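You operate a simulated robot arm through the tools that you are given. There is no shell and no other tool. Be economical: measure what you need, move in short steps, check, and stop when the job is done.

The job below is to be done with a simulated two-armed robot. You get a single attempt, and the scene is never put back.

JOB
Open the workbench drawer, take the black tape roll on the desk and put it away in the inside of the workbench drawer and shut the drawer again. Pick up the green handheld radio with one hand, pass it to the other hand and put it on the shelf under the antenna panel. Put the 30 m plug-in coil from the desk on top of the green wire spool there and the 15 m plug-in coil on top of the red wire reel. Push the dark table drawer shut. The order is free. Set down upright: plug-in coil.

It is judged by the outcome, as a careful person would: the job done as asked, and still so three seconds after it is handed in. It fails if anything else is knocked over, pushed out of place, dropped, spilled or broken.

ROBOT AND FRAMES
Two 7-joint arms with three-finger grippers on one trunk, on a base that drives. Base frame: it is fixed to the floor where the robot stands at the start and does not move with it; the origin is under the middle of the robot, x ahead of it, y to its left, z up. Units: mm, rad, N and s.
The left shoulder is at the start at [37, 124, 1009], the right one opposite. With the tool pointing down near the work surface each hand reaches from about 100 to 780 mm from the robot's upright axis, wherever it stands, measured 20 degrees to its own side. Places, roughly: black tape roll (6x6x2 cm) [-100, -1500, 800]; dark table drawer [-900, -1900, 700]; green handheld radio [0, -1750, 750]; inside of the workbench drawer [600, 0, 700]; plug-in coil [-250, -1500, 750]; red wire reel (6x6x4 cm) [-300, -1700, 800]; shelf under the antenna panel (68x25 cm) [-1500, -2120, 800]; wire spool (6x6x5 cm) [-500, -1600, 800]; workbench drawer [600, 0, 700]. Payload 2.2 kg a hand.
Tool frame (each hand has its own): the origin (TCP) lies between the finger pads and is the grasp point; the fingertips stand 28 mm ahead of it; z points along the fingers, y is the line along which they close. The gripper opens to 102 mm. The gripper's body begins 71 mm behind the TCP.
Orientation is told as [roll, pitch, yaw] about the base's x, y, z axes, in that order, counted from this pose: with the fingers straight down and closing along the base's y, the tool's x points along the base's -x, its y along +y and its z along -z.

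CONTROLS
- The arms move only by the tool servo_tool. It takes "left_plan", "right_plan" or both (then of equal length, played together; a hand with none holds still); each is a list that holds one entry, the list of rows, each a list of 7 numbers: the shift along the tool's x, y, z in mm, then the turn, a rotation vector about the tool's x, y, z in rad, then the opening, from 0 (shut) to 1 (fully open). In form: [[[tx, ty, tz, wx, wy, wz, hand], ...]]. A call has 1 to 12 rows; each row is the pose to reach, as a shift and turn from the pose commanded when the call began, along the tool's axes at that moment. Each row takes 0.2 s and may step no farther than 50 mm and 0.15 rad from the row before; otherwise, or with a gripper value out of range, the whole call is refused. A pose out of reach is approached as far as the arm can. The call stops where the force on the tool passes 40 N (or 10 N more than at its start, if that is more) or the arm is blocked; 0.2 s more then pass. The fingers move at their own pace and stop on an object; they squeeze with about 41 N. The grip force told is the motor's: it shows also when the fingers shut on nothing. Time passes only in rows, and 0.2 s behind the last, so rows that repeat a pose let the fingers close. The reply holds the time, the measured pose of the TCP, the force on the tool along the base axes, the opening and the grip force, in the units named above and with some noise, with the torque about the TCP (base axes, N m) and any sound that the robot's microphone picked up.
- Cameras (640 x 400 px; columns grow to the right, rows downward): "scene" is now at [31.1, -4.2, 1709.3]; the picture's right is [0.19, -0.98, -0.00], its down [-0.91, -0.17, -0.38] and it looks along [0.37, 0.07, -0.92] (base axes); focal length 275 px, centre (320, 200). "left" rides on the left gripper at [72, 38, -86] in its tool frame; the picture's right is [-0.46, 0.89, 0.00], its down [-0.60, -0.32, -0.73] and it looks along [-0.65, -0.34, 0.68] (tool axes); focal length 256 px, centre (320, 200). "right" rides on the right gripper at [69, 44, -86] in its tool frame; the picture's right is [-0.53, 0.85, 0.00], its down [-0.58, -0.36, -0.73] and it looks along [-0.62, -0.39, 0.68] (tool axes); focal length 256 px, centre (320, 200).
- get_image(camera): a new picture of that camera. It takes no simulated time.
- move_column(by): slides the trunk up (or, below 0, down) by that many mm; the arms and the scene camera ride with it, the base frame stays. It gives what a move gives, with no picture.
- drive_base(legs): drives the robot by 1 to 6 legs, each [ahead, left, turn to the left] in mm, mm and rad, along the robot's own axes; the way and the turn of a leg run together, so that a leg with both is an arc; at most 1500 mm and 3.142 rad a leg. The arms and the cameras ride along, it lands a little off, and it stops where it bumps. It gives what a move gives.
- pan_tilt(pan, tilt): turns the head with the scene camera to pan (to the left, within 2.496 rad either way) and tilt (down, from -0.506 to 1.204), counted from straight ahead of the robot. It gives what a move gives.
- probe_pixels(camera, pixels): for up to 12 pixels [column, row] of the newest picture of that camera ("zoom" is the newest enlarged one), the place [x, y, z] in the base frame of the surface seen there, good to about 3 mm, but the place of the scene camera against the robot may be out by one fixed shift of up to 25 mm in any direction. It takes no simulated time.
- zoom(camera, box): a new picture of the part [left, top, right, bottom] of that camera's present view, enlarged. It takes no simulated time.
- sign_off(): hands the job in; it is judged then, once.

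Keep the steps short. Do not move on a guess: measure, check each grasp and each placing, and mend mistakes. In all there are 124 turns and 128 pictures (those below and enlarged ones count). Leave the grippers open and the arms clear of the work at the hand-in unless told otherwise, and finish with a single line.

The tools are called after ">>>" as a command line: name --argument value ..., lists and objects as JSON in quotes. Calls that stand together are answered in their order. servo_tool: Moves the arms, as the interface text tells. Its arguments: {"type":"object","properties":{"left_plan":{"type":"array","items":{"type":"array","items":{"type":"array","items":{"type":"number"}}}},"right_plan":{"type":"array","items":{"type":"array","items":{"type":"array","items":{"type":"number"}}}}},"required":[]} The other tools are called the same way: move_column (by) slides the trunk up or down; drive_base (legs) drives the base; pan_tilt (pan, tilt) turns the head that bears the scene camera; get_image (camera) takes a picture; probe_pixels (camera, pixels) gives the place of the surface under pixels of a picture; zoom (camera, box) takes an enlarged picture of a part of a camera's view; sign_off () hands the job in.

At the start:

```text
clock: 0.0
left_tcp_pos: [531.9, 249.0, 896.3]
left_tool_rot: [-0.001, 0.001, 0.0]
left_wrist_force: [-0.5, -0.3, -0.6]
left_torque: [0.0, -0.01, -0.05]
left_grip_width: 102.3
left_gripper_force: 0.1
right_tcp_pos: [405.4, -105.3, 907.9]
right_tool_rot: [0.001, 0.002, 0.0]
right_wrist_force: [0.4, 0.7, 0.2]
right_torque: [0.0, 0.02, -0.02]
right_grip_width: 101.9
right_gripper_force: 0.1
trunk travel left (down, up): [-250.0, 290.0]
robot x, y, heading: [0.3, -0.1, 0.003]
head pan, tilt: [0.19, 1.173]
```

scene: 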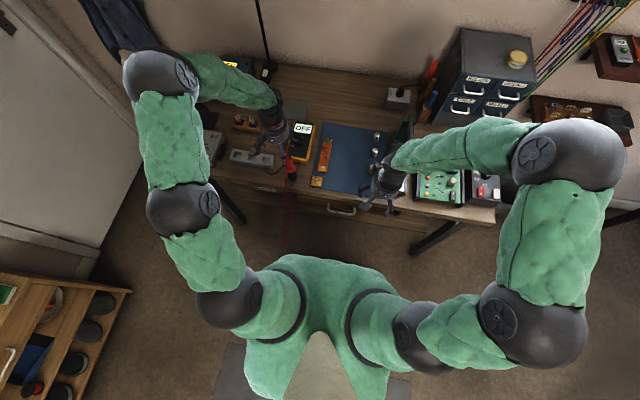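
right: 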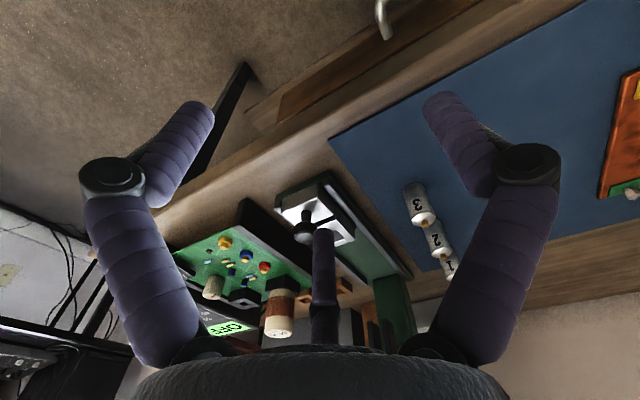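
left: 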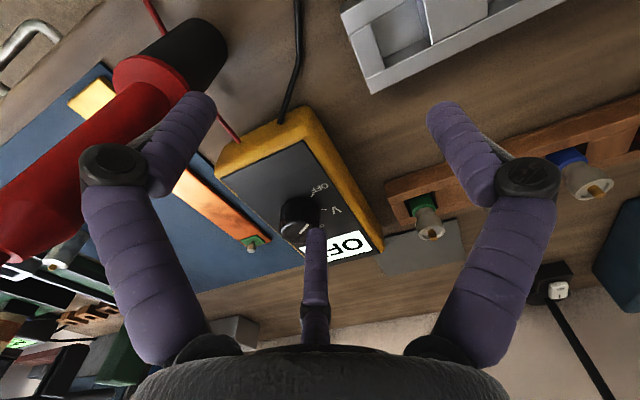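

I see the workbench ahead with a drawer handle near (342,208). First I look around: at the drawer up close, then to the right at the desk.

>>> zoom --camera "scene" --box '[220, 130, 420, 255]'

>>> pan_tilt --pan -1.6 --tilt 0.55

>>> get_image --camera "scene"

```text
3.20 times, centred on (320, 192) of scene
```

zoom: 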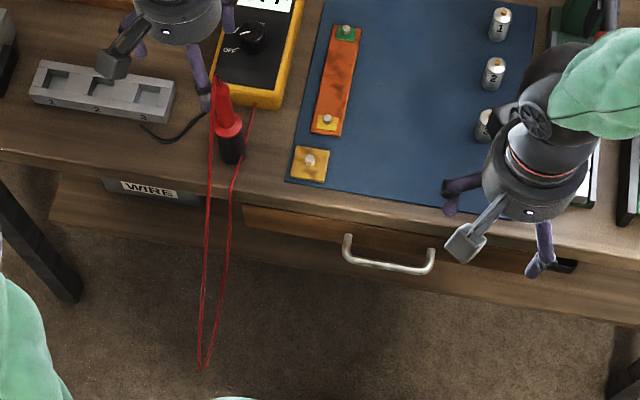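

```text
clock: 1.8
left_tcp_pos: [526.8, 249.6, 899.2]
left_tool_rot: [-0.001, -0.004, 0.0]
left_wrist_force: [0.0, 0.2, 0.3]
left_torque: [0.03, 0.0, 0.0]
left_grip_width: 102.1
left_gripper_force: 0.1
right_tcp_pos: [400.6, -105.9, 910.2]
right_tool_rot: [0.0, -0.004, -0.002]
right_wrist_force: [-0.2, -0.7, -0.5]
right_torque: [-0.02, 0.01, 0.02]
right_grip_width: 101.9
right_gripper_force: 0.0
trunk travel left (down, up): [-250.0, 290.0]
robot x, y, heading: [1.5, -0.4, -0.0]
head pan, tilt: [-1.6, 0.55]
```

```text
123 pictures are left
```

scene: 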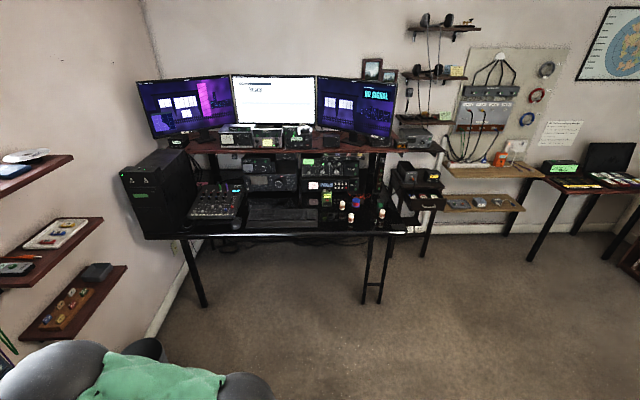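

I see the radio desk at right. Enlarging the desk's right half and the shelf area.

>>> zoom --camera "scene" --box '[300, 160, 440, 248]'

>>> probe_pixels --camera "zoom" --pixels '[[320, 200], [230, 220], [130, 190]]'

>>> zoom --camera "scene" --box '[400, 60, 560, 240]'

```text
4.55 times, centred on (370, 204) of scene
```

zoom: 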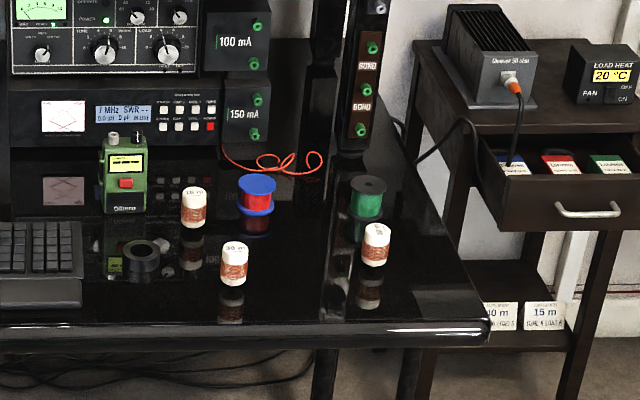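

```text
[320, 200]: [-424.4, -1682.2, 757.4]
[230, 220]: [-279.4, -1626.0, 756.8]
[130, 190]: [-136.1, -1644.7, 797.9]
```

```text
2.22 times, centred on (480, 150) of scene
```

zoom: 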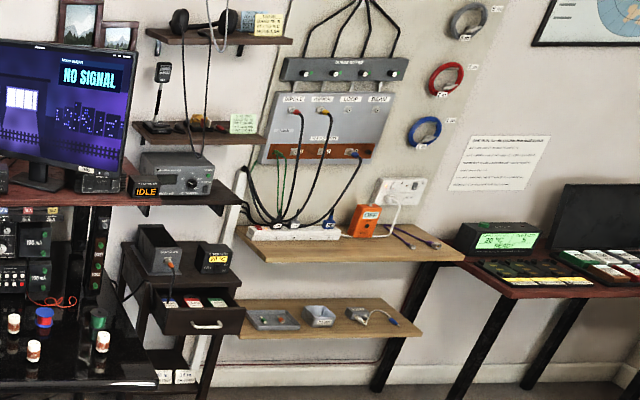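

Next I look back at the drawer handle to measure it.

>>> pan_tilt --pan 0.0 --tilt 1.0

>>> zoom --camera "scene" --box '[220, 180, 380, 280]'

```text
clock: 3.5
left_tcp_pos: [528.1, 248.2, 897.8]
left_tool_rot: [0.002, -0.004, -0.001]
left_wrist_force: [0.5, -0.2, 0.1]
left_torque: [-0.01, -0.03, -0.01]
left_grip_width: 102.0
left_gripper_force: 0.1
right_tcp_pos: [399.5, -105.7, 911.1]
right_tool_rot: [-0.001, -0.005, 0.001]
right_wrist_force: [0.0, 0.6, 1.0]
right_torque: [-0.02, -0.03, -0.01]
right_grip_width: 101.8
right_gripper_force: 0.1
trunk travel left (down, up): [-250.0, 290.0]
robot x, y, heading: [-0.6, -1.1, 0.0]
head pan, tilt: [0.0, 1.0]
```

```text
4.00 times, centred on (300, 230) of scene
```

zoom: 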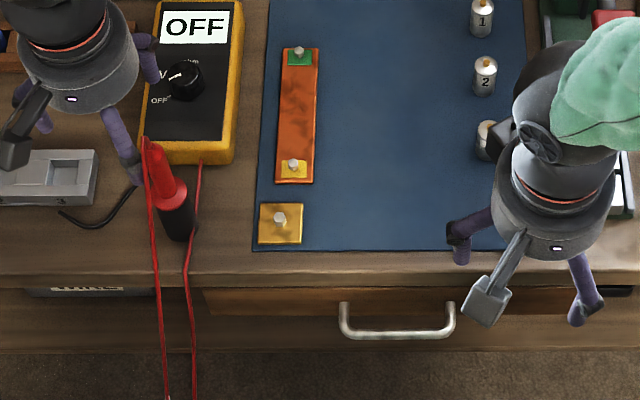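

>>> probe_pixels --camera "zoom" --pixels '[[397, 335], [344, 325], [452, 320], [398, 300], [400, 265], [398, 280], [212, 298], [150, 200], [560, 300], [160, 360]]'

>>> probe_pixels --camera "zoom" --pixels '[[457, 262], [578, 318], [555, 250], [420, 240], [344, 309]]'

```text
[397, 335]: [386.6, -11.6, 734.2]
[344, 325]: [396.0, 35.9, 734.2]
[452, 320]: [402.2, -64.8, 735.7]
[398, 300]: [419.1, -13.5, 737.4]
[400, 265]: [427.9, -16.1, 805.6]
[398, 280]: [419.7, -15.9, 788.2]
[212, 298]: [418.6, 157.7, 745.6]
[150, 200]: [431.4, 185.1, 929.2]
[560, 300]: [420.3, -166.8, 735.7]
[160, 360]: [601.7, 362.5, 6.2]
```

```text
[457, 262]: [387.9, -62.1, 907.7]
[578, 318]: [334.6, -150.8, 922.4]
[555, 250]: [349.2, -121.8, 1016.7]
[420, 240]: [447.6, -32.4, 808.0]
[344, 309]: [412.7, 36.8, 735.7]
```

Handle bar is at x≈387, y −65..36, z≈731, with the drawer front at x≈420. I'll drive back 250 mm, then use the right hand's closed fingers as a hook behind the bar.

>>> drive_base --legs '[[-250, 0, 0]]'

>>> get_image --camera "right"

>>> get_image --camera "scene"

```text
clock: 5.3
left_tcp_pos: [277.4, 247.8, 899.3]
left_tool_rot: [0.001, -0.004, -0.003]
left_wrist_force: [-0.1, 0.5, 1.1]
left_torque: [-0.05, -0.02, 0.02]
left_grip_width: 102.1
left_gripper_force: 0.1
right_tcp_pos: [149.4, -108.3, 910.4]
right_tool_rot: [0.001, -0.006, -0.001]
right_wrist_force: [-0.6, 0.8, -0.3]
right_torque: [0.03, -0.04, 0.0]
right_grip_width: 102.1
right_gripper_force: 0.1
trunk travel left (down, up): [-250.0, 290.0]
robot x, y, heading: [-247.6, -2.2, 0.001]
head pan, tilt: [0.0, 1.0]
```

```text
119 pictures are left
```

right: 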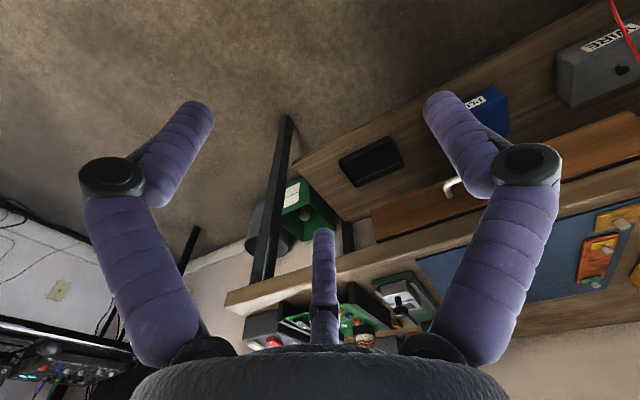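

```text
118 pictures are left
```

scene: 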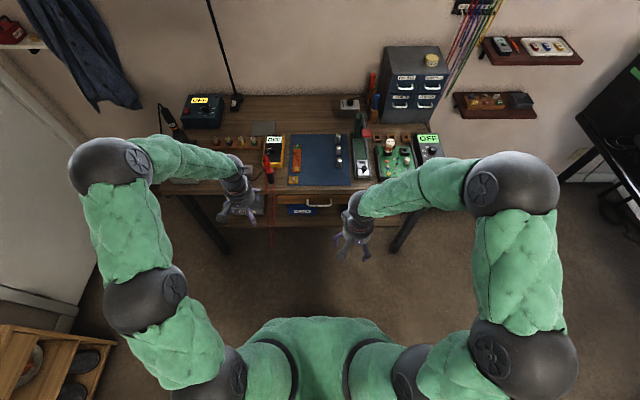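

Moving the right hand forward to x≈340, y≈−14 and closing it, to measure the handle with its own camera.

>>> servo_tool --right_plan '[[[-40, 18, 0, 0, 0, 0, 0], [-80, 36, 0, 0, 0, 0, 0], [-120, 55, 0, 0, 0, 0, 0], [-160, 75, 0, 0, 0, 0, 0], [-190, 94, 0, 0, 0, 0, 0]]]'

>>> get_image --camera "right"

```text
clock: 6.5
left_tcp_pos: [272.0, 248.7, 901.0]
left_tool_rot: [-0.002, -0.011, -0.001]
left_wrist_force: [0.0, 0.7, -0.2]
left_torque: [-0.02, 0.0, 0.0]
left_grip_width: 102.0
left_gripper_force: 0.1
right_tcp_pos: [333.8, -15.3, 914.7]
right_tool_rot: [0.0, -0.009, -0.001]
right_wrist_force: [0.9, 0.2, -0.3]
right_torque: [-0.05, 0.0, 0.01]
right_grip_width: 2.0
right_gripper_force: 31.2
trunk travel left (down, up): [-250.0, 290.0]
robot x, y, heading: [-250.0, -1.6, -0.002]
head pan, tilt: [0.0, 1.0]
```

```text
117 pictures are left
```

right: 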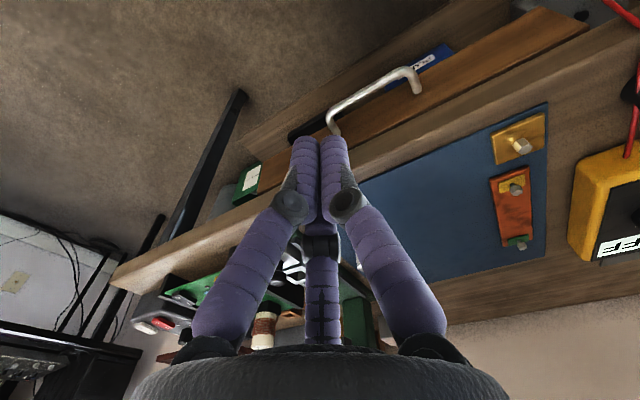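

>>> probe_pixels --camera "right" --pixels '[[370, 88], [340, 104], [407, 72], [418, 92], [333, 130], [385, 115], [430, 88], [420, 115], [320, 138]]'

```text
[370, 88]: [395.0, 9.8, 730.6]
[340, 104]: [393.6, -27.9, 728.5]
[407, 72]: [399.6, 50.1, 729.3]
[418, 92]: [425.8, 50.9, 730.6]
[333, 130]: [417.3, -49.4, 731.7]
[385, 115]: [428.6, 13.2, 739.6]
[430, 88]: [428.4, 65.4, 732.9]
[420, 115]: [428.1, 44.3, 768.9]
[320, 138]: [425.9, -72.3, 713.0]
```

Hand camera says bar x≈394–400, z≈729, y −50..51, drawer front x≈428. I move above the gap (x≈413, y≈0) and part of the way down, then check.

>>> servo_tool --right_plan '[[[-40, 8, 0, 0, 0, 0, 0], [-79, 15, 0, 0, 0, 0, 0], [-79, 15, 40, 0, 0, 0, 0], [-79, 15, 80, 0, 0, 0, 0], [-79, 15, 115, 0, 0, 0, 0], [-79, 15, 115, 0, 0, 0, 0]]]'

>>> get_image --camera "right"

```text
clock: 7.9
left_tcp_pos: [271.4, 249.0, 902.4]
left_tool_rot: [0.0, -0.013, 0.0]
left_wrist_force: [-0.3, 0.3, 0.0]
left_torque: [-0.01, 0.02, 0.0]
left_grip_width: 102.0
left_gripper_force: 0.1
right_tcp_pos: [414.4, 0.6, 801.3]
right_tool_rot: [-0.001, -0.013, -0.001]
right_wrist_force: [-2.9, 0.5, -0.4]
right_torque: [0.0, 0.01, -0.01]
right_grip_width: 2.1
right_gripper_force: 31.5
trunk travel left (down, up): [-250.0, 290.0]
robot x, y, heading: [-249.9, 1.8, -0.007]
head pan, tilt: [0.0, 1.0]
```

```text
116 pictures are left
```

right: 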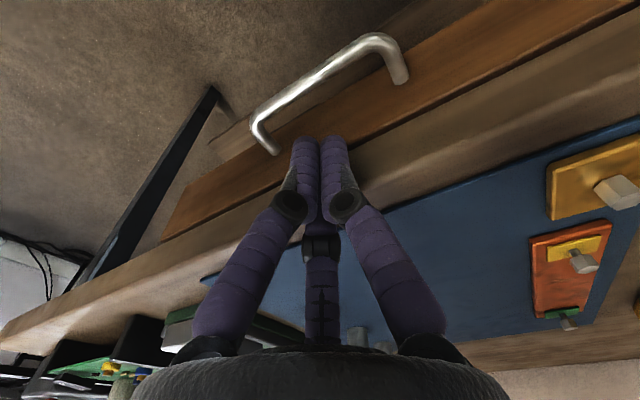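

>>> probe_pixels --camera "right" --pixels '[[325, 70], [335, 82], [262, 135], [405, 70], [370, 110], [315, 185], [300, 205]]'

```text
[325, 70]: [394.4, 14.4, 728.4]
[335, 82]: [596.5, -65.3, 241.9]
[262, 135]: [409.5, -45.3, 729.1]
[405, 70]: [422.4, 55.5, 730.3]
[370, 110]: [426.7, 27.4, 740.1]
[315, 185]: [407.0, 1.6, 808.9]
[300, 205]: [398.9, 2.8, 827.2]
```

The gap is x≈401–427, so the finger centre at 414 fits. Lowering 57 mm.

>>> servo_tool --right_plan '[[[0, 0, 25, 0, 0, 0, 0], [0, 0, 45, 0, 0, 0, 0], [0, 0, 57, 0, 0, 0, 0], [0, 0, 57, 0, 0, 0, 0]]]'

>>> get_image --camera "right"

```text
clock: 8.4
left_tcp_pos: [265.6, 248.6, 904.7]
left_tool_rot: [-0.001, -0.019, -0.001]
left_wrist_force: [0.2, 0.0, 0.5]
left_torque: [-0.01, 0.03, 0.01]
left_grip_width: 101.9
left_gripper_force: 0.1
right_tcp_pos: [406.2, 0.4, 777.3]
right_tool_rot: [-0.002, -0.01, 0.0]
right_wrist_force: [-0.4, 0.1, 0.1]
right_torque: [0.0, 0.03, 0.01]
right_grip_width: 2.1
right_gripper_force: 31.4
trunk travel left (down, up): [-250.0, 290.0]
robot x, y, heading: [-250.2, 2.1, -0.002]
head pan, tilt: [0.0, 1.0]
stopped in row 2 (right hand): the force on the tool passed its limit at 66 N (the readings are from after the stop); the commanded pose is now the measured one
```

```text
115 pictures are left
```

right: 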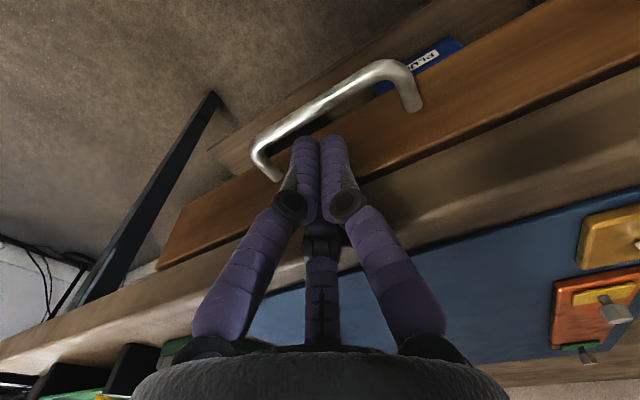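

The gripper's knuckles met the table edge (66 N stop, hand pushed back; nothing moved). I back off and turn the hand so the fingers point forward, to grip the bar from the front.

>>> servo_tool --right_plan '[[[10, 0, -40, 0, 0, 0, 0.3], [60, 0, -40, 0, 0, 0, 0.4], [106, 0, -40, 0, 0, 0, 0.5], [106, 0, -40, -0.08, -0.08, 0.08, 0.5], [106, 0, -40, -0.16, -0.16, 0.16, 0.5], [106, 0, -40, -0.24, -0.24, 0.24, 0.5], [106, 0, -40, -0.32, -0.32, 0.32, 0.5], [106, 0, -40, -0.4, -0.4, 0.4, 0.5], [106, 0, -40, -0.48, -0.48, 0.48, 0.5], [106, 0, -40, -0.56, -0.56, 0.56, 0.5], [106, 0, -40, -0.6, -0.6, 0.6, 0.5]]]'

>>> servo_tool --right_plan '[[[0, 0, 0, -0.08, -0.08, 0.08, 0.5], [0, 0, 0, -0.16, -0.16, 0.16, 0.5], [0, 0, 0, -0.24, -0.24, 0.24, 0.5], [0, 0, 0, -0.32, -0.32, 0.32, 0.5], [0, 0, 0, -0.4, -0.4, 0.4, 0.5], [0, 0, 0, -0.48, -0.48, 0.48, 0.5], [0, 0, 0, -0.56, -0.56, 0.56, 0.5], [0, 0, 0, -0.609, -0.609, 0.609, 0.5], [0, 0, 0, -0.609, -0.609, 0.609, 0.5]]]'

>>> get_image --camera "right"

>>> get_image --camera "scene"

```text
clock: 10.8
left_tcp_pos: [266.7, 248.1, 905.0]
left_tool_rot: [-0.001, -0.017, -0.001]
left_wrist_force: [0.8, 0.3, -1.0]
left_torque: [0.0, -0.04, -0.02]
left_grip_width: 102.0
left_gripper_force: 0.1
right_tcp_pos: [287.8, 19.2, 811.9]
right_tool_rot: [0.593, -0.234, -0.563]
right_wrist_force: [0.7, 0.1, 0.2]
right_torque: [0.02, -0.02, 0.03]
right_grip_width: 51.1
right_gripper_force: 0.1
right hand out of reach, approached as far as the arm can: row 9, 10, 11
trunk travel left (down, up): [-250.0, 290.0]
robot x, y, heading: [-250.5, 0.6, -0.0]
head pan, tilt: [0.0, 1.0]
```

```text
clock: 12.8
left_tcp_pos: [266.7, 248.7, 904.6]
left_tool_rot: [-0.002, -0.019, -0.003]
left_wrist_force: [0.6, 0.7, -0.8]
left_torque: [-0.02, 0.02, -0.05]
left_grip_width: 101.8
left_gripper_force: 0.0
right_tcp_pos: [300.2, 1.7, 815.5]
right_tool_rot: [1.581, -0.001, -1.574]
right_wrist_force: [0.6, -0.3, 0.0]
right_torque: [0.0, 0.01, 0.01]
right_grip_width: 51.0
right_gripper_force: 0.3
right hand out of reach, approached as far as the arm can: row 1
trunk travel left (down, up): [-250.0, 290.0]
robot x, y, heading: [-250.6, 1.6, -0.004]
head pan, tilt: [0.0, 1.0]
```

```text
114 pictures are left
```

right: 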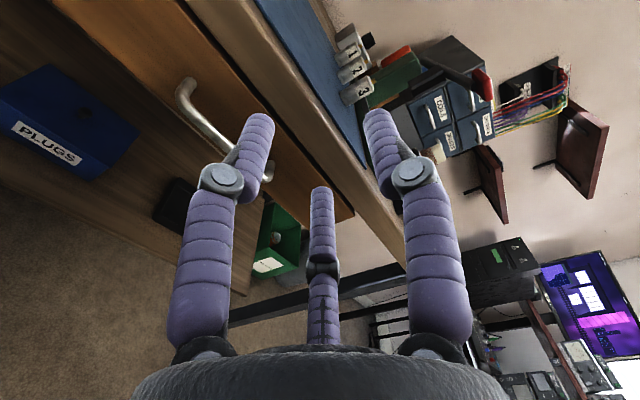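

```text
113 pictures are left
```

scene: 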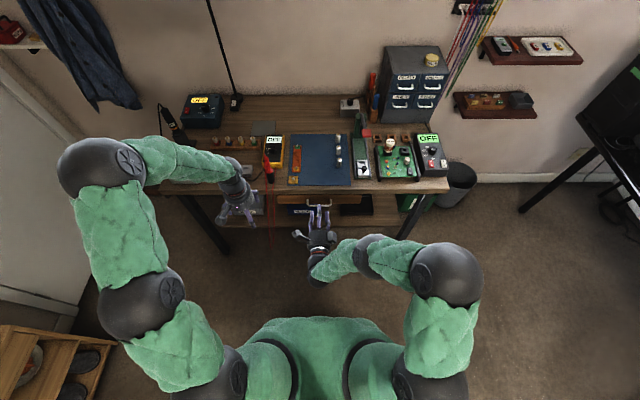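

Fingers now point forward. Lowering to z≈729, advancing to straddle the bar, then closing.

>>> servo_tool --right_plan '[[[0, -43, 0, 0, 0, 0, 0.5], [0, -86, 0, 0, 0, 0, 0.5], [0, -86, 40, 0, 0, 0, 0.5], [0, -86, 70, 0, 0, 0, 0.5], [0, -86, 90, 0, 0, 0, 0.5], [0, -86, 90, 0, 0, 0, 0.5]]]'

>>> get_image --camera "right"

```text
clock: 14.2
left_tcp_pos: [266.1, 246.2, 904.5]
left_tool_rot: [-0.001, -0.018, -0.002]
left_wrist_force: [-0.2, 0.1, -1.0]
left_torque: [-0.06, 0.0, 0.0]
left_grip_width: 101.8
left_gripper_force: 0.2
right_tcp_pos: [390.8, 2.1, 729.8]
right_tool_rot: [1.574, -0.001, -1.574]
right_wrist_force: [-2.3, -3.4, -10.2]
right_torque: [-0.35, 0.08, -0.03]
right_grip_width: 54.7
right_gripper_force: 1.9
trunk travel left (down, up): [-250.0, 290.0]
robot x, y, heading: [-247.5, 0.4, -0.003]
head pan, tilt: [0.0, 1.0]
```

```text
112 pictures are left
```

right: 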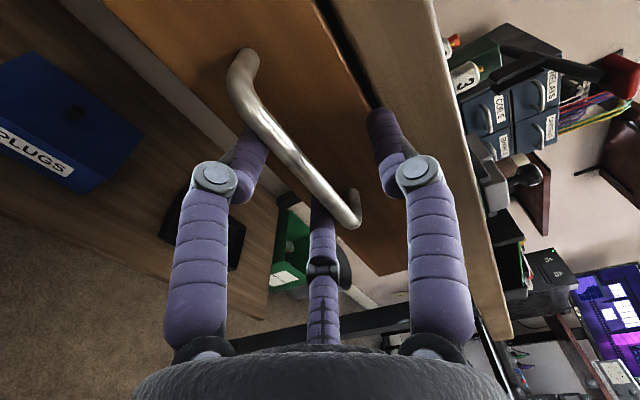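

The bar is between the fingers; the upper finger lightly touches beneath the top. Closing.

>>> servo_tool --right_plan '[[[0, 0, 0, 0, 0, 0, 0.2], [0, 0, 0, 0, 0, 0, 0], [0, 0, 0, 0, 0, 0, 0], [0, 0, 0, 0, 0, 0, 0]]]'

```text
clock: 14.7
left_tcp_pos: [259.9, 247.5, 909.0]
left_tool_rot: [0.0, -0.026, -0.005]
left_wrist_force: [-1.1, 0.5, 0.8]
left_torque: [0.01, -0.05, -0.05]
left_grip_width: 102.0
left_gripper_force: 0.0
right_tcp_pos: [378.2, 0.1, 720.9]
right_tool_rot: [1.548, -0.001, -1.572]
right_wrist_force: [0.5, -6.4, -28.9]
right_torque: [0.08, 0.39, -0.59]
right_grip_width: 16.6
right_gripper_force: 41.0
trunk travel left (down, up): [-250.0, 290.0]
robot x, y, heading: [-247.2, -3.0, 0.003]
head pan, tilt: [0.0, 1.0]
stopped in row 2 (right hand): the force on the tool passed its limit at 47 N (the readings are from after the stop); the commanded pose is now the measured one
```

>>> get_image --camera "right"

```text
111 pictures are left
```

right: 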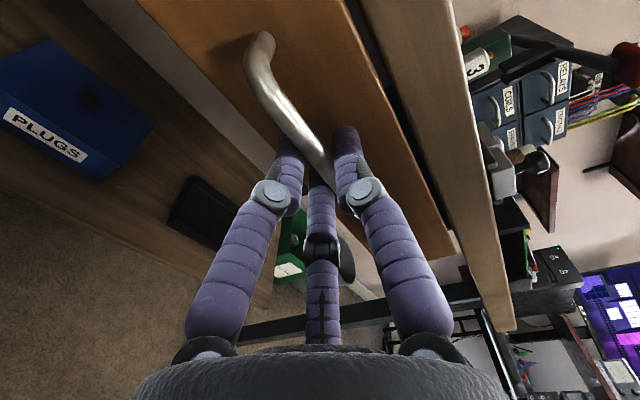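

The bar is gripped (16.6 mm, 41 N). Pulling out gently.

>>> servo_tool --right_plan '[[[0, 0, -15, 0, 0, 0, 0], [0, 0, -30, 0, 0, 0, 0], [0, 0, -45, 0, 0, 0, 0], [0, 0, -60, 0, 0, 0, 0]]]'

>>> get_image --camera "right"

```text
clock: 15.3
left_tcp_pos: [253.7, 248.1, 912.5]
left_tool_rot: [-0.002, -0.033, -0.004]
left_wrist_force: [0.4, -0.1, -0.3]
left_torque: [0.01, -0.05, 0.0]
left_grip_width: 102.4
left_gripper_force: 0.1
right_tcp_pos: [344.2, 0.4, 721.5]
right_tool_rot: [1.543, -0.001, -1.572]
right_wrist_force: [-1.5, -2.8, -22.2]
right_torque: [0.1, 0.4, -0.68]
right_grip_width: 16.4
right_gripper_force: 42.3
trunk travel left (down, up): [-250.0, 290.0]
robot x, y, heading: [-249.2, 4.5, -0.008]
head pan, tilt: [0.0, 1.0]
stopped in row 2 (right hand): the force on the tool passed its limit at 41 N (the readings are from after the stop); the commanded pose is now the measured one
```

```text
110 pictures are left
```

right: 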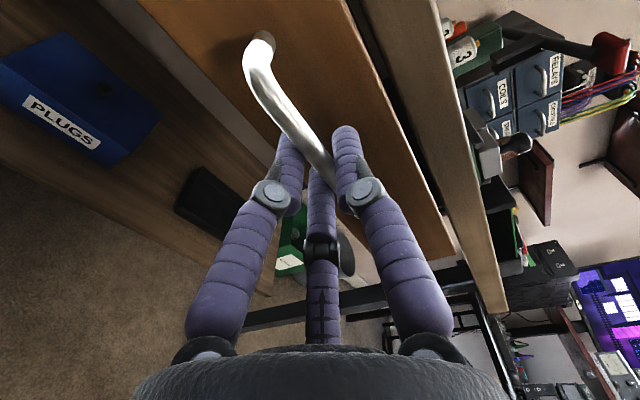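

The drawer comes along (34 mm). The handle presses the hand down, so I relax 4 mm downward and keep pulling slower.

>>> servo_tool --right_plan '[[[0, -3, -2, 0, 0, 0, 0], [0, -5, -10, 0, 0, 0, 0], [0, -5, -20, 0, 0, 0, 0], [0, -5, -30, 0, 0, 0, 0], [0, -5, -40, 0, 0, 0, 0], [0, -5, -50, 0, 0, 0, 0], [0, -5, -60, 0, 0, 0, 0], [0, -5, -70, 0, 0, 0, 0], [0, -5, -80, 0, 0, 0, 0], [0, -5, -90, 0, 0, 0, 0], [0, -5, -100, 0, 0, 0, 0]]]'

```text
clock: 17.7
left_tcp_pos: [254.8, 248.8, 911.7]
left_tool_rot: [0.001, -0.031, -0.003]
left_wrist_force: [-0.2, -0.4, -0.1]
left_torque: [0.02, 0.02, 0.01]
left_grip_width: 102.2
left_gripper_force: 0.0
right_tcp_pos: [249.2, -0.1, 722.1]
right_tool_rot: [1.556, -0.002, -1.574]
right_wrist_force: [0.7, -12.4, -23.5]
right_torque: [0.09, 0.29, -0.31]
right_grip_width: 16.7
right_gripper_force: 41.8
trunk travel left (down, up): [-250.0, 290.0]
robot x, y, heading: [-248.9, 1.1, -0.003]
head pan, tilt: [0.0, 1.0]
```

Open about 130 mm. Pulling another 100 mm.

>>> servo_tool --right_plan '[[[0, 2, -10, 0, 0, 0, 0], [0, 3, -20, 0, 0, 0, 0], [0, 3, -30, 0, 0, 0, 0], [0, 3, -40, 0, 0, 0, 0], [0, 3, -50, 0, 0, 0, 0], [0, 3, -60, 0, 0, 0, 0], [0, 3, -70, 0, 0, 0, 0], [0, 3, -80, 0, 0, 0, 0], [0, 3, -90, 0, 0, 0, 0]]]'

>>> get_image --camera "scene"

```text
clock: 18.4
left_tcp_pos: [247.2, 248.6, 916.0]
left_tool_rot: [-0.002, -0.039, -0.003]
left_wrist_force: [-0.3, 0.9, 0.7]
left_torque: [0.0, -0.03, -0.01]
left_grip_width: 102.1
left_gripper_force: 0.1
right_tcp_pos: [213.0, 0.3, 721.1]
right_tool_rot: [1.54, -0.005, -1.571]
right_wrist_force: [-0.3, 0.3, -27.9]
right_torque: [0.21, 0.44, -1.03]
right_grip_width: 16.5
right_gripper_force: 41.7
trunk travel left (down, up): [-250.0, 290.0]
robot x, y, heading: [-250.5, 2.0, -0.0]
head pan, tilt: [0.0, 1.0]
stopped in row 3 (right hand): the force on the tool passed its limit at 41 N (the readings are from after the stop); the commanded pose is now the measured one
```

```text
109 pictures are left
```

scene: 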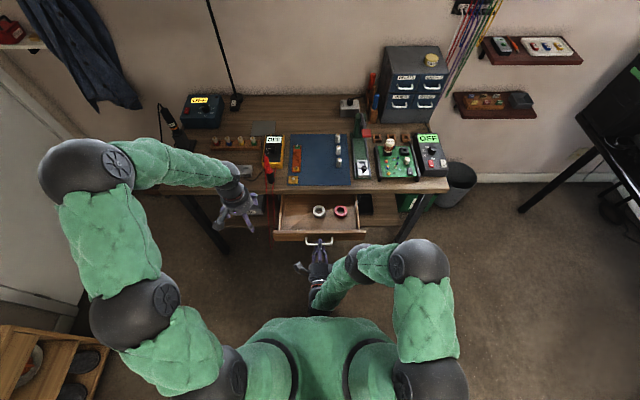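

Open about 165 mm with tape rolls in it (enough). Releasing, backing off, then looking into the drawer.

>>> servo_tool --right_plan '[[[0, 0, 0, 0, 0, 0, 0.3], [0, 0, 0, 0, 0, 0, 0.5], [0, 0, 0, 0, 0, 0, 0.5], [0, 0, -40, 0, 0, 0, 0.5], [0, 0, -80, 0, 0, 0, 0.5]]]'

>>> zoom --camera "scene" --box '[250, 160, 410, 260]'

>>> probe_pixels --camera "zoom" --pixels '[[276, 205], [362, 205], [180, 210], [180, 160], [400, 250], [110, 240], [270, 286], [280, 325], [460, 235], [440, 290], [230, 240], [150, 140]]'

```text
clock: 19.6
left_tcp_pos: [248.0, 249.2, 915.0]
left_tool_rot: [-0.003, -0.039, -0.003]
left_wrist_force: [0.5, -0.4, -0.1]
left_torque: [-0.07, 0.01, 0.01]
left_grip_width: 101.9
left_gripper_force: 0.0
right_tcp_pos: [141.8, -2.0, 729.3]
right_tool_rot: [1.568, -0.001, -1.578]
right_wrist_force: [0.1, -0.4, 0.2]
right_torque: [0.0, -0.02, 0.0]
right_grip_width: 50.8
right_gripper_force: 0.1
trunk travel left (down, up): [-250.0, 290.0]
robot x, y, heading: [-254.1, 2.4, 0.001]
head pan, tilt: [0.0, 1.0]
```

```text
4.00 times, centred on (330, 210) of scene
```

zoom: 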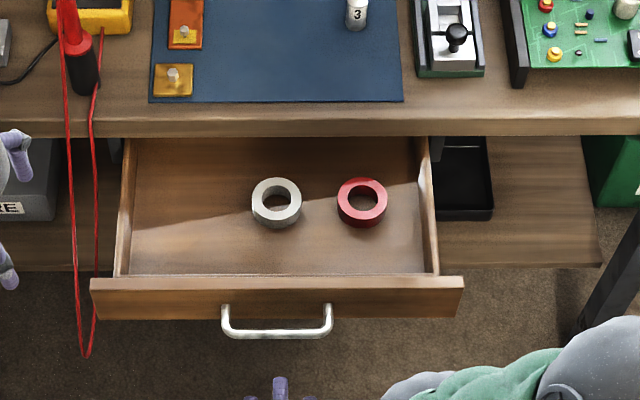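

```text
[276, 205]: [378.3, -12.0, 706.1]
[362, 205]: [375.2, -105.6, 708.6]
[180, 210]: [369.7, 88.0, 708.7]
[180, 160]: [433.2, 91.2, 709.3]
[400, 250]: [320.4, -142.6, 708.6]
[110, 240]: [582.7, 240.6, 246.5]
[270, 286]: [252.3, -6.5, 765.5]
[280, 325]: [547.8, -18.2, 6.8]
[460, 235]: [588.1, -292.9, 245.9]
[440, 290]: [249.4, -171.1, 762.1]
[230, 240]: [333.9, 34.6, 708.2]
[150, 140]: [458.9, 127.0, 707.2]
```

The drawer's free spot is about (355, 95, 708) after the ~(+9,+13) scene shift. Now I turn the right hand back down while raising it, before driving to the desk.

>>> servo_tool --right_plan '[[[0, 40, 0, 0.06, 0.06, -0.06, 0.5], [0, 80, 0, 0.14, 0.14, -0.14, 0.5], [0, 120, 0, 0.22, 0.22, -0.22, 0.5], [0, 160, 0, 0.3, 0.3, -0.3, 0.5], [0, 190, 0, 0.38, 0.38, -0.38, 0.5], [0, 190, 0, 0.46, 0.46, -0.46, 0.5], [0, 190, 0, 0.54, 0.54, -0.54, 0.5], [0, 190, 0, 0.6, 0.6, -0.6, 0.5]]]'

>>> servo_tool --right_plan '[[[0, 0, 0, 0.08, 0.08, -0.08, 1], [0, 0, 0, 0.16, 0.16, -0.16, 1], [0, 0, 0, 0.24, 0.24, -0.24, 1], [0, 0, 0, 0.32, 0.32, -0.32, 1], [0, 0, 0, 0.4, 0.4, -0.4, 1], [0, 0, 0, 0.48, 0.48, -0.48, 1], [0, 0, 0, 0.56, 0.56, -0.56, 1], [0, 0, 0, 0.609, 0.609, -0.609, 1]]]'

>>> drive_base --legs '[[0, 0, -1.571], [700, 0, 0]]'

>>> get_image --camera "scene"

```text
clock: 21.4
left_tcp_pos: [248.4, 248.6, 915.5]
left_tool_rot: [-0.001, -0.039, -0.003]
left_wrist_force: [0.0, 0.8, -0.9]
left_torque: [-0.01, 0.0, 0.01]
left_grip_width: 101.9
left_gripper_force: 0.1
right_tcp_pos: [141.1, 1.7, 915.7]
right_tool_rot: [0.775, -0.33, -0.786]
right_wrist_force: [-0.1, 0.5, 0.3]
right_torque: [0.01, 0.03, -0.02]
right_grip_width: 51.2
right_gripper_force: 0.1
trunk travel left (down, up): [-250.0, 290.0]
robot x, y, heading: [-250.7, -1.1, 0.002]
head pan, tilt: [0.0, 1.0]
```

```text
clock: 23.2
left_tcp_pos: [249.1, 247.8, 914.4]
left_tool_rot: [0.0, -0.039, -0.003]
left_wrist_force: [-0.5, 0.3, 0.1]
left_torque: [-0.01, 0.01, 0.01]
left_grip_width: 102.3
left_gripper_force: 0.0
right_tcp_pos: [140.1, 0.4, 917.9]
right_tool_rot: [-0.003, 0.019, 0.0]
right_wrist_force: [0.4, 0.0, -0.4]
right_torque: [-0.03, 0.01, 0.04]
right_grip_width: 101.8
right_gripper_force: 0.1
trunk travel left (down, up): [-250.0, 290.0]
robot x, y, heading: [-247.3, 1.1, -0.003]
head pan, tilt: [0.0, 1.0]
```

```text
clock: 30.9
left_tcp_pos: [15.8, -1199.8, 914.8]
left_tool_rot: [-0.002, -0.039, -1.558]
left_wrist_force: [-0.8, 0.3, 0.1]
left_torque: [-0.02, -0.01, 0.02]
left_grip_width: 102.1
left_gripper_force: 0.0
right_tcp_pos: [-233.8, -1096.3, 916.7]
right_tool_rot: [-0.003, 0.017, -1.556]
right_wrist_force: [0.6, -1.1, -0.1]
right_torque: [0.05, 0.03, 0.03]
right_grip_width: 102.1
right_gripper_force: 0.0
trunk travel left (down, up): [-250.0, 290.0]
robot x, y, heading: [-238.8, -705.3, -1.56]
head pan, tilt: [0.0, 1.0]
```

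```text
107 pictures are left
```

scene: 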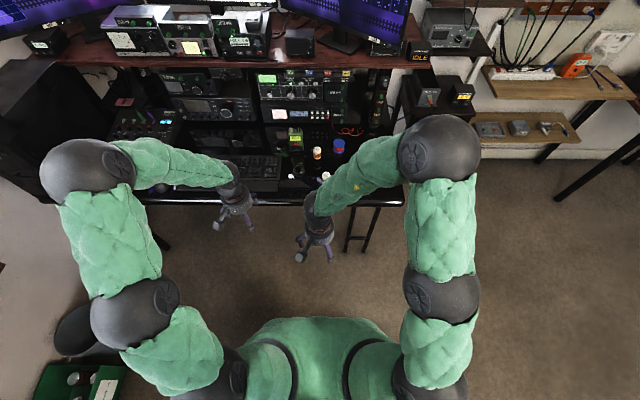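

Facing the desk now. Enlarging the item area and measuring.

>>> zoom --camera "scene" --box '[250, 110, 410, 210]'

>>> probe_pixels --camera "zoom" --pixels '[[177, 118], [195, 125], [186, 235], [268, 170], [358, 145], [300, 265], [200, 375], [600, 377], [100, 110], [330, 50], [560, 300], [120, 300]]'

```text
4.00 times, centred on (330, 160) of scene
```

zoom: 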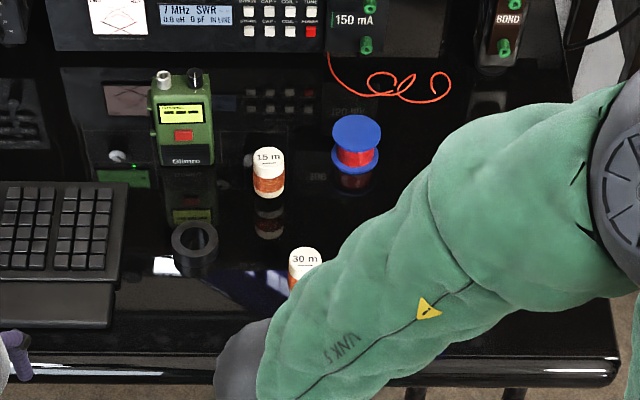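

```text
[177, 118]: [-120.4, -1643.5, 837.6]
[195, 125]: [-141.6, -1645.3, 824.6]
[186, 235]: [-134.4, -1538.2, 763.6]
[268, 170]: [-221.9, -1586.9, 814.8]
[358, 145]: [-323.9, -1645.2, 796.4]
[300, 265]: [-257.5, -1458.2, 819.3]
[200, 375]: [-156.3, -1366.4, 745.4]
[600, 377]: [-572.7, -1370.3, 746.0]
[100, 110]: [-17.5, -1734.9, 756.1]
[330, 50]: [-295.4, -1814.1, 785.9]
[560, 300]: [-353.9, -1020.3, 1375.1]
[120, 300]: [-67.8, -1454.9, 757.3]
```

Desk top z≈756, front edge y≈−1370. I drive 250 mm closer; the arms stay at z≈915, above the items.

>>> drive_base --legs '[[250, 0, -0.01]]'

>>> get_image --camera "right"

>>> get_image --camera "left"

>>> get_image --camera "scene"

```text
clock: 32.7
left_tcp_pos: [11.8, -1446.5, 917.3]
left_tool_rot: [-0.002, -0.043, -1.568]
left_wrist_force: [-0.7, -0.6, -0.1]
left_torque: [0.02, -0.01, 0.01]
left_grip_width: 102.1
left_gripper_force: 0.0
right_tcp_pos: [-236.8, -1340.9, 918.1]
right_tool_rot: [-0.004, 0.012, -1.566]
right_wrist_force: [0.6, -0.1, -0.4]
right_torque: [0.01, 0.01, -0.02]
right_grip_width: 101.8
right_gripper_force: 0.2
trunk travel left (down, up): [-250.0, 290.0]
robot x, y, heading: [-239.1, -955.3, -1.576]
head pan, tilt: [0.0, 1.0]
```

```text
105 pictures are left
```

right: 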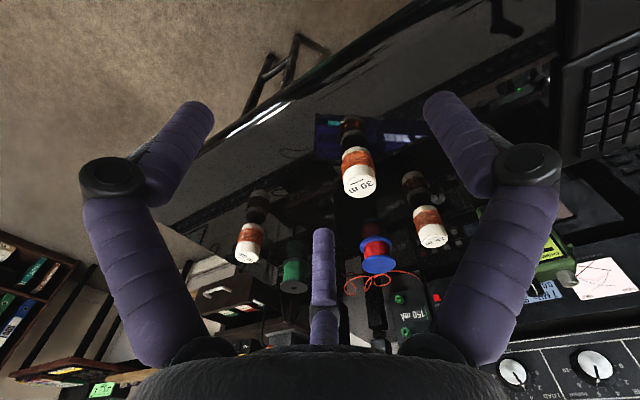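

```text
104 pictures are left
```

left: 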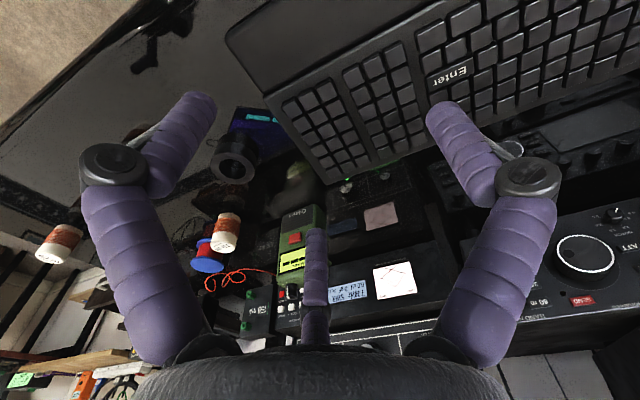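

```text
103 pictures are left
```

scene: 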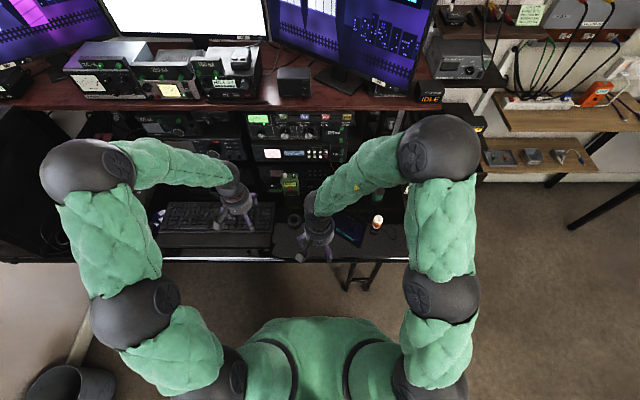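

Probing the coils, reel and spool with the right camera, and the tape and radio with the left.

>>> probe_pixels --camera "right" --pixels '[[360, 184], [357, 160], [431, 236], [428, 215], [247, 251], [249, 233], [378, 262], [376, 245], [293, 286], [292, 270], [553, 262], [300, 200]]'

>>> probe_pixels --camera "left" --pixels '[[224, 240], [232, 165], [236, 145], [216, 165], [245, 180], [295, 240], [292, 262], [302, 215], [317, 210], [208, 262], [260, 190], [210, 245]]'

>>> zoom --camera "left" --box '[190, 110, 330, 290]'

```text
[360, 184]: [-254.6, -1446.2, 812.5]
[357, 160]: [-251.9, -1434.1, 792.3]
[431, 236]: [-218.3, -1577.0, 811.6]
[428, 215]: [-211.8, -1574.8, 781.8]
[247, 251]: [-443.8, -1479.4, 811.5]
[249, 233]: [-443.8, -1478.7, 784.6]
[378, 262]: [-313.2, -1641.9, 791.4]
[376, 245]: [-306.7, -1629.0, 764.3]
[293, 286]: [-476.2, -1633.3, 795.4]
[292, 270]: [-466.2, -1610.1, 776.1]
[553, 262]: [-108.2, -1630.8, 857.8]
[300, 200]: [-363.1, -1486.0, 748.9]
```

```text
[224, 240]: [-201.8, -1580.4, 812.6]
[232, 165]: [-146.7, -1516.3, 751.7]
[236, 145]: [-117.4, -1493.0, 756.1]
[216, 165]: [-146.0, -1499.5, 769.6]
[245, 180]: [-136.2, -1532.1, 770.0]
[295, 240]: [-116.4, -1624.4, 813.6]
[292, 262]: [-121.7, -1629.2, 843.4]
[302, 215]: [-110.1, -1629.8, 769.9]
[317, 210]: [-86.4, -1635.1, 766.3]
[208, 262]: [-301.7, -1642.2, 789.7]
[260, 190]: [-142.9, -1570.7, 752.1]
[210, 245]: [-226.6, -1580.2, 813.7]
```

```text
2.22 times, centred on (260, 200) of left
```

zoom: 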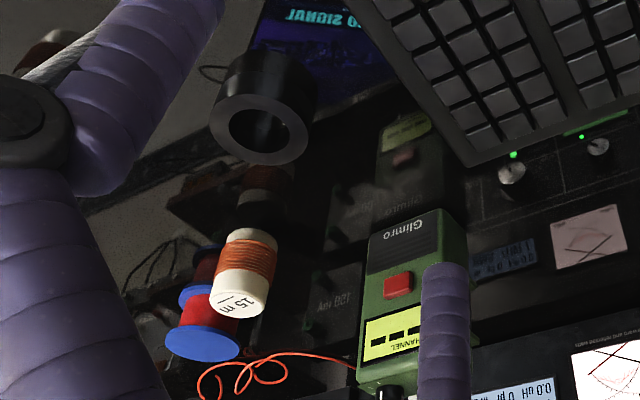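

The 30 m coil's top is at (−255, −1446, 812). Moving the right hand over it and down to z≈795, closing along x.

>>> servo_tool --right_plan '[[[-40, -8, 0, 0, 0, 0, 1], [-80, -16, 0, 0, 0, 0, 1], [-106, -18, 0, 0, 0, 0, 1], [-106, -18, 40, 0, 0, 0, 1], [-106, -18, 80, 0, 0, 0, 1], [-106, -18, 110, 0, 0, 0, 1], [-106, -18, 124, 0, 0, 0, 1]]]'

>>> get_image --camera "right"

```text
clock: 34.3
left_tcp_pos: [12.7, -1446.1, 916.8]
left_tool_rot: [-0.003, -0.047, -1.567]
left_wrist_force: [0.0, -0.2, -0.5]
left_torque: [-0.02, 0.03, -0.05]
left_grip_width: 102.1
left_gripper_force: 0.0
right_tcp_pos: [-254.1, -1446.1, 793.8]
right_tool_rot: [-0.002, 0.01, -1.565]
right_wrist_force: [1.1, -0.2, -0.4]
right_torque: [0.01, -0.01, 0.0]
right_grip_width: 101.9
right_gripper_force: 0.0
trunk travel left (down, up): [-250.0, 290.0]
robot x, y, heading: [-241.3, -953.2, -1.568]
head pan, tilt: [0.0, 1.0]
```

```text
101 pictures are left
```

right: 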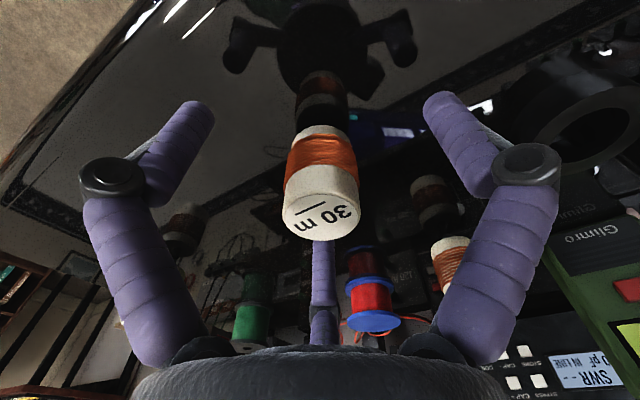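

The coil is centred between the fingers. Closing and lifting a little.

>>> servo_tool --right_plan '[[[0, 0, 0, 0, 0, 0, 0.5], [0, 0, 0, 0, 0, 0, 0.1], [0, 0, 0, 0, 0, 0, 0], [0, 0, 0, 0, 0, 0, 0], [0, 0, -30, 0, 0, 0, 0], [0, 0, -70, 0, 0, 0, 0], [0, 0, -110, 0, 0, 0, 0]]]'

>>> get_image --camera "right"

```text
clock: 35.9
left_tcp_pos: [12.3, -1445.1, 916.8]
left_tool_rot: [-0.001, -0.045, -1.566]
left_wrist_force: [0.2, -0.2, 0.1]
left_torque: [0.0, 0.01, -0.03]
left_grip_width: 101.9
left_gripper_force: 0.0
right_tcp_pos: [-250.9, -1447.0, 907.8]
right_tool_rot: [-0.004, 0.01, -1.566]
right_wrist_force: [-0.4, 0.0, -0.1]
right_torque: [-0.01, 0.0, 0.01]
right_grip_width: 32.2
right_gripper_force: 41.3
trunk travel left (down, up): [-250.0, 290.0]
robot x, y, heading: [-236.4, -957.6, -1.567]
head pan, tilt: [0.0, 1.0]
```

```text
100 pictures are left
```

right: 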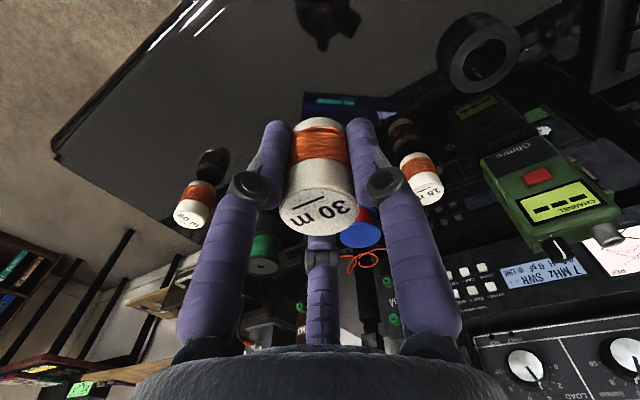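

Holding the 30 m coil (32 mm). Moving toward the spool, staying high, stopping 70 mm short to look.

>>> servo_tool --right_plan '[[[-20, -40, 0, 0, 0, 0, 0], [-40, -80, 0, 0, 0, 0, 0], [-60, -120, 0, 0, 0, 0, 0], [-80, -160, 0, 0, 0, 0, 0], [-100, -200, 0, 0, 0, 0, 0], [-113, -223, 0, 0, 0, 0, 0], [-113, -223, 0, 0, 0, 0, 0]]]'

>>> get_image --camera "right"

>>> get_image --camera "scene"

```text
clock: 37.5
left_tcp_pos: [12.6, -1445.7, 917.7]
left_tool_rot: [-0.002, -0.045, -1.567]
left_wrist_force: [0.0, -0.2, -0.1]
left_torque: [0.02, 0.0, 0.0]
left_grip_width: 102.0
left_gripper_force: 0.0
right_tcp_pos: [-475.1, -1559.2, 904.5]
right_tool_rot: [-0.003, 0.01, -1.566]
right_wrist_force: [0.4, 0.1, -0.8]
right_torque: [0.01, 0.01, 0.0]
right_grip_width: 31.9
right_gripper_force: 40.3
trunk travel left (down, up): [-250.0, 290.0]
robot x, y, heading: [-239.8, -956.1, -1.57]
head pan, tilt: [0.0, 1.0]
```

```text
99 pictures are left
```

right: 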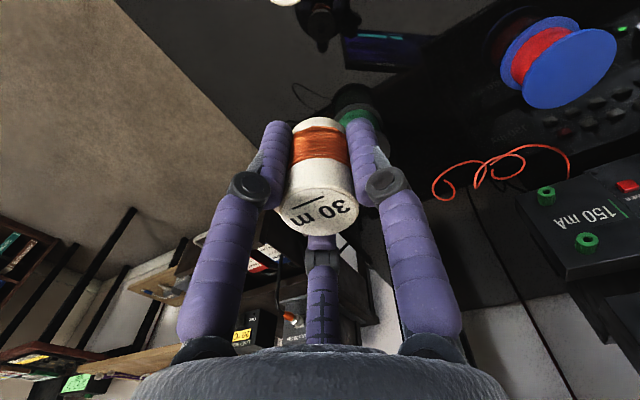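

```text
98 pictures are left
```

scene: 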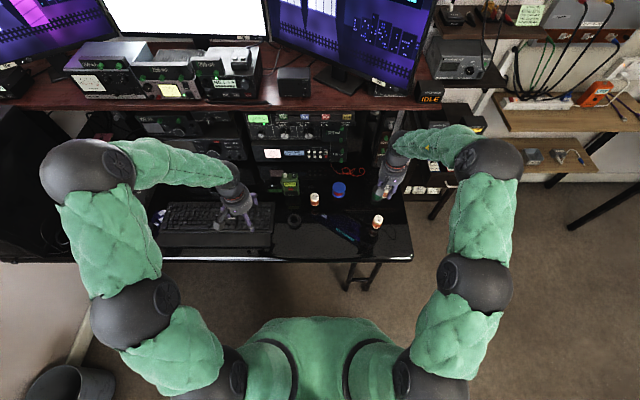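

>>> probe_pixels --camera "right" --pixels '[[375, 118], [352, 92], [360, 118], [345, 100], [337, 102], [570, 65], [612, 65], [550, 40]]'

>>> probe_pixels --camera "scene" --pixels '[[350, 108], [400, 112], [430, 100], [376, 197], [400, 150]]'

>>> zoom --camera "right" --box '[250, 60, 420, 180]'

```text
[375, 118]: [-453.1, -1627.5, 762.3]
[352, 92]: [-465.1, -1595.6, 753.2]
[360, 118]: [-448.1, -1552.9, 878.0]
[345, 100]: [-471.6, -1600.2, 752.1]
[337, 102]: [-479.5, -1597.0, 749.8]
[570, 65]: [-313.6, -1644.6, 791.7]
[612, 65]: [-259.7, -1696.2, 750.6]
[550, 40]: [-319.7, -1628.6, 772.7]
```

```text
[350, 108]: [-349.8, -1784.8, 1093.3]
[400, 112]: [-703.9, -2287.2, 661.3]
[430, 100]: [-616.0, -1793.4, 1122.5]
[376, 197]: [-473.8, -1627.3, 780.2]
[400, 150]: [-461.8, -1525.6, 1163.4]
```

```text
3.33 times, centred on (335, 120) of right
```

zoom: 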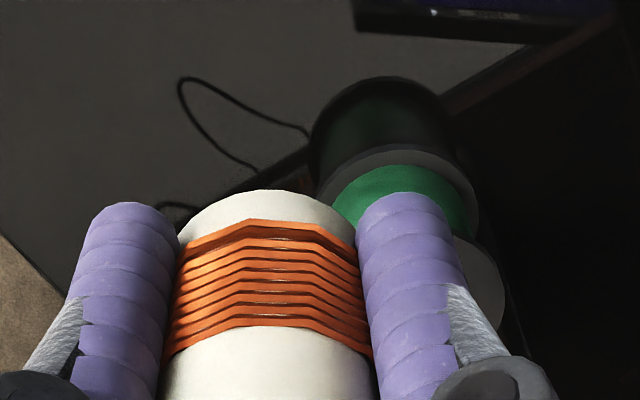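

Hutch front is y≈−1785, clear. I measure the spool relative to the red reel in the scene camera, calibrating against the hand camera.

>>> zoom --camera "scene" --box '[260, 160, 420, 260]'

```text
4.00 times, centred on (340, 210) of scene
```

zoom: 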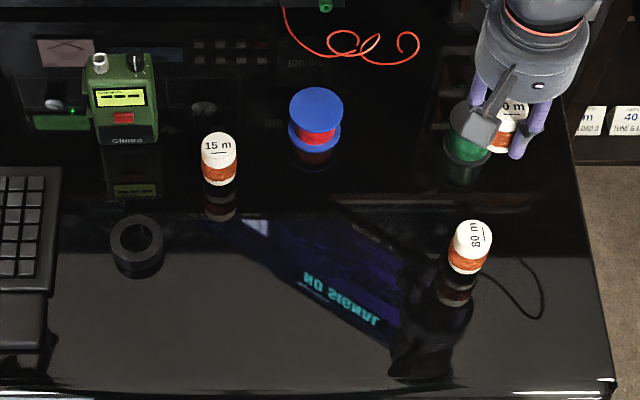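

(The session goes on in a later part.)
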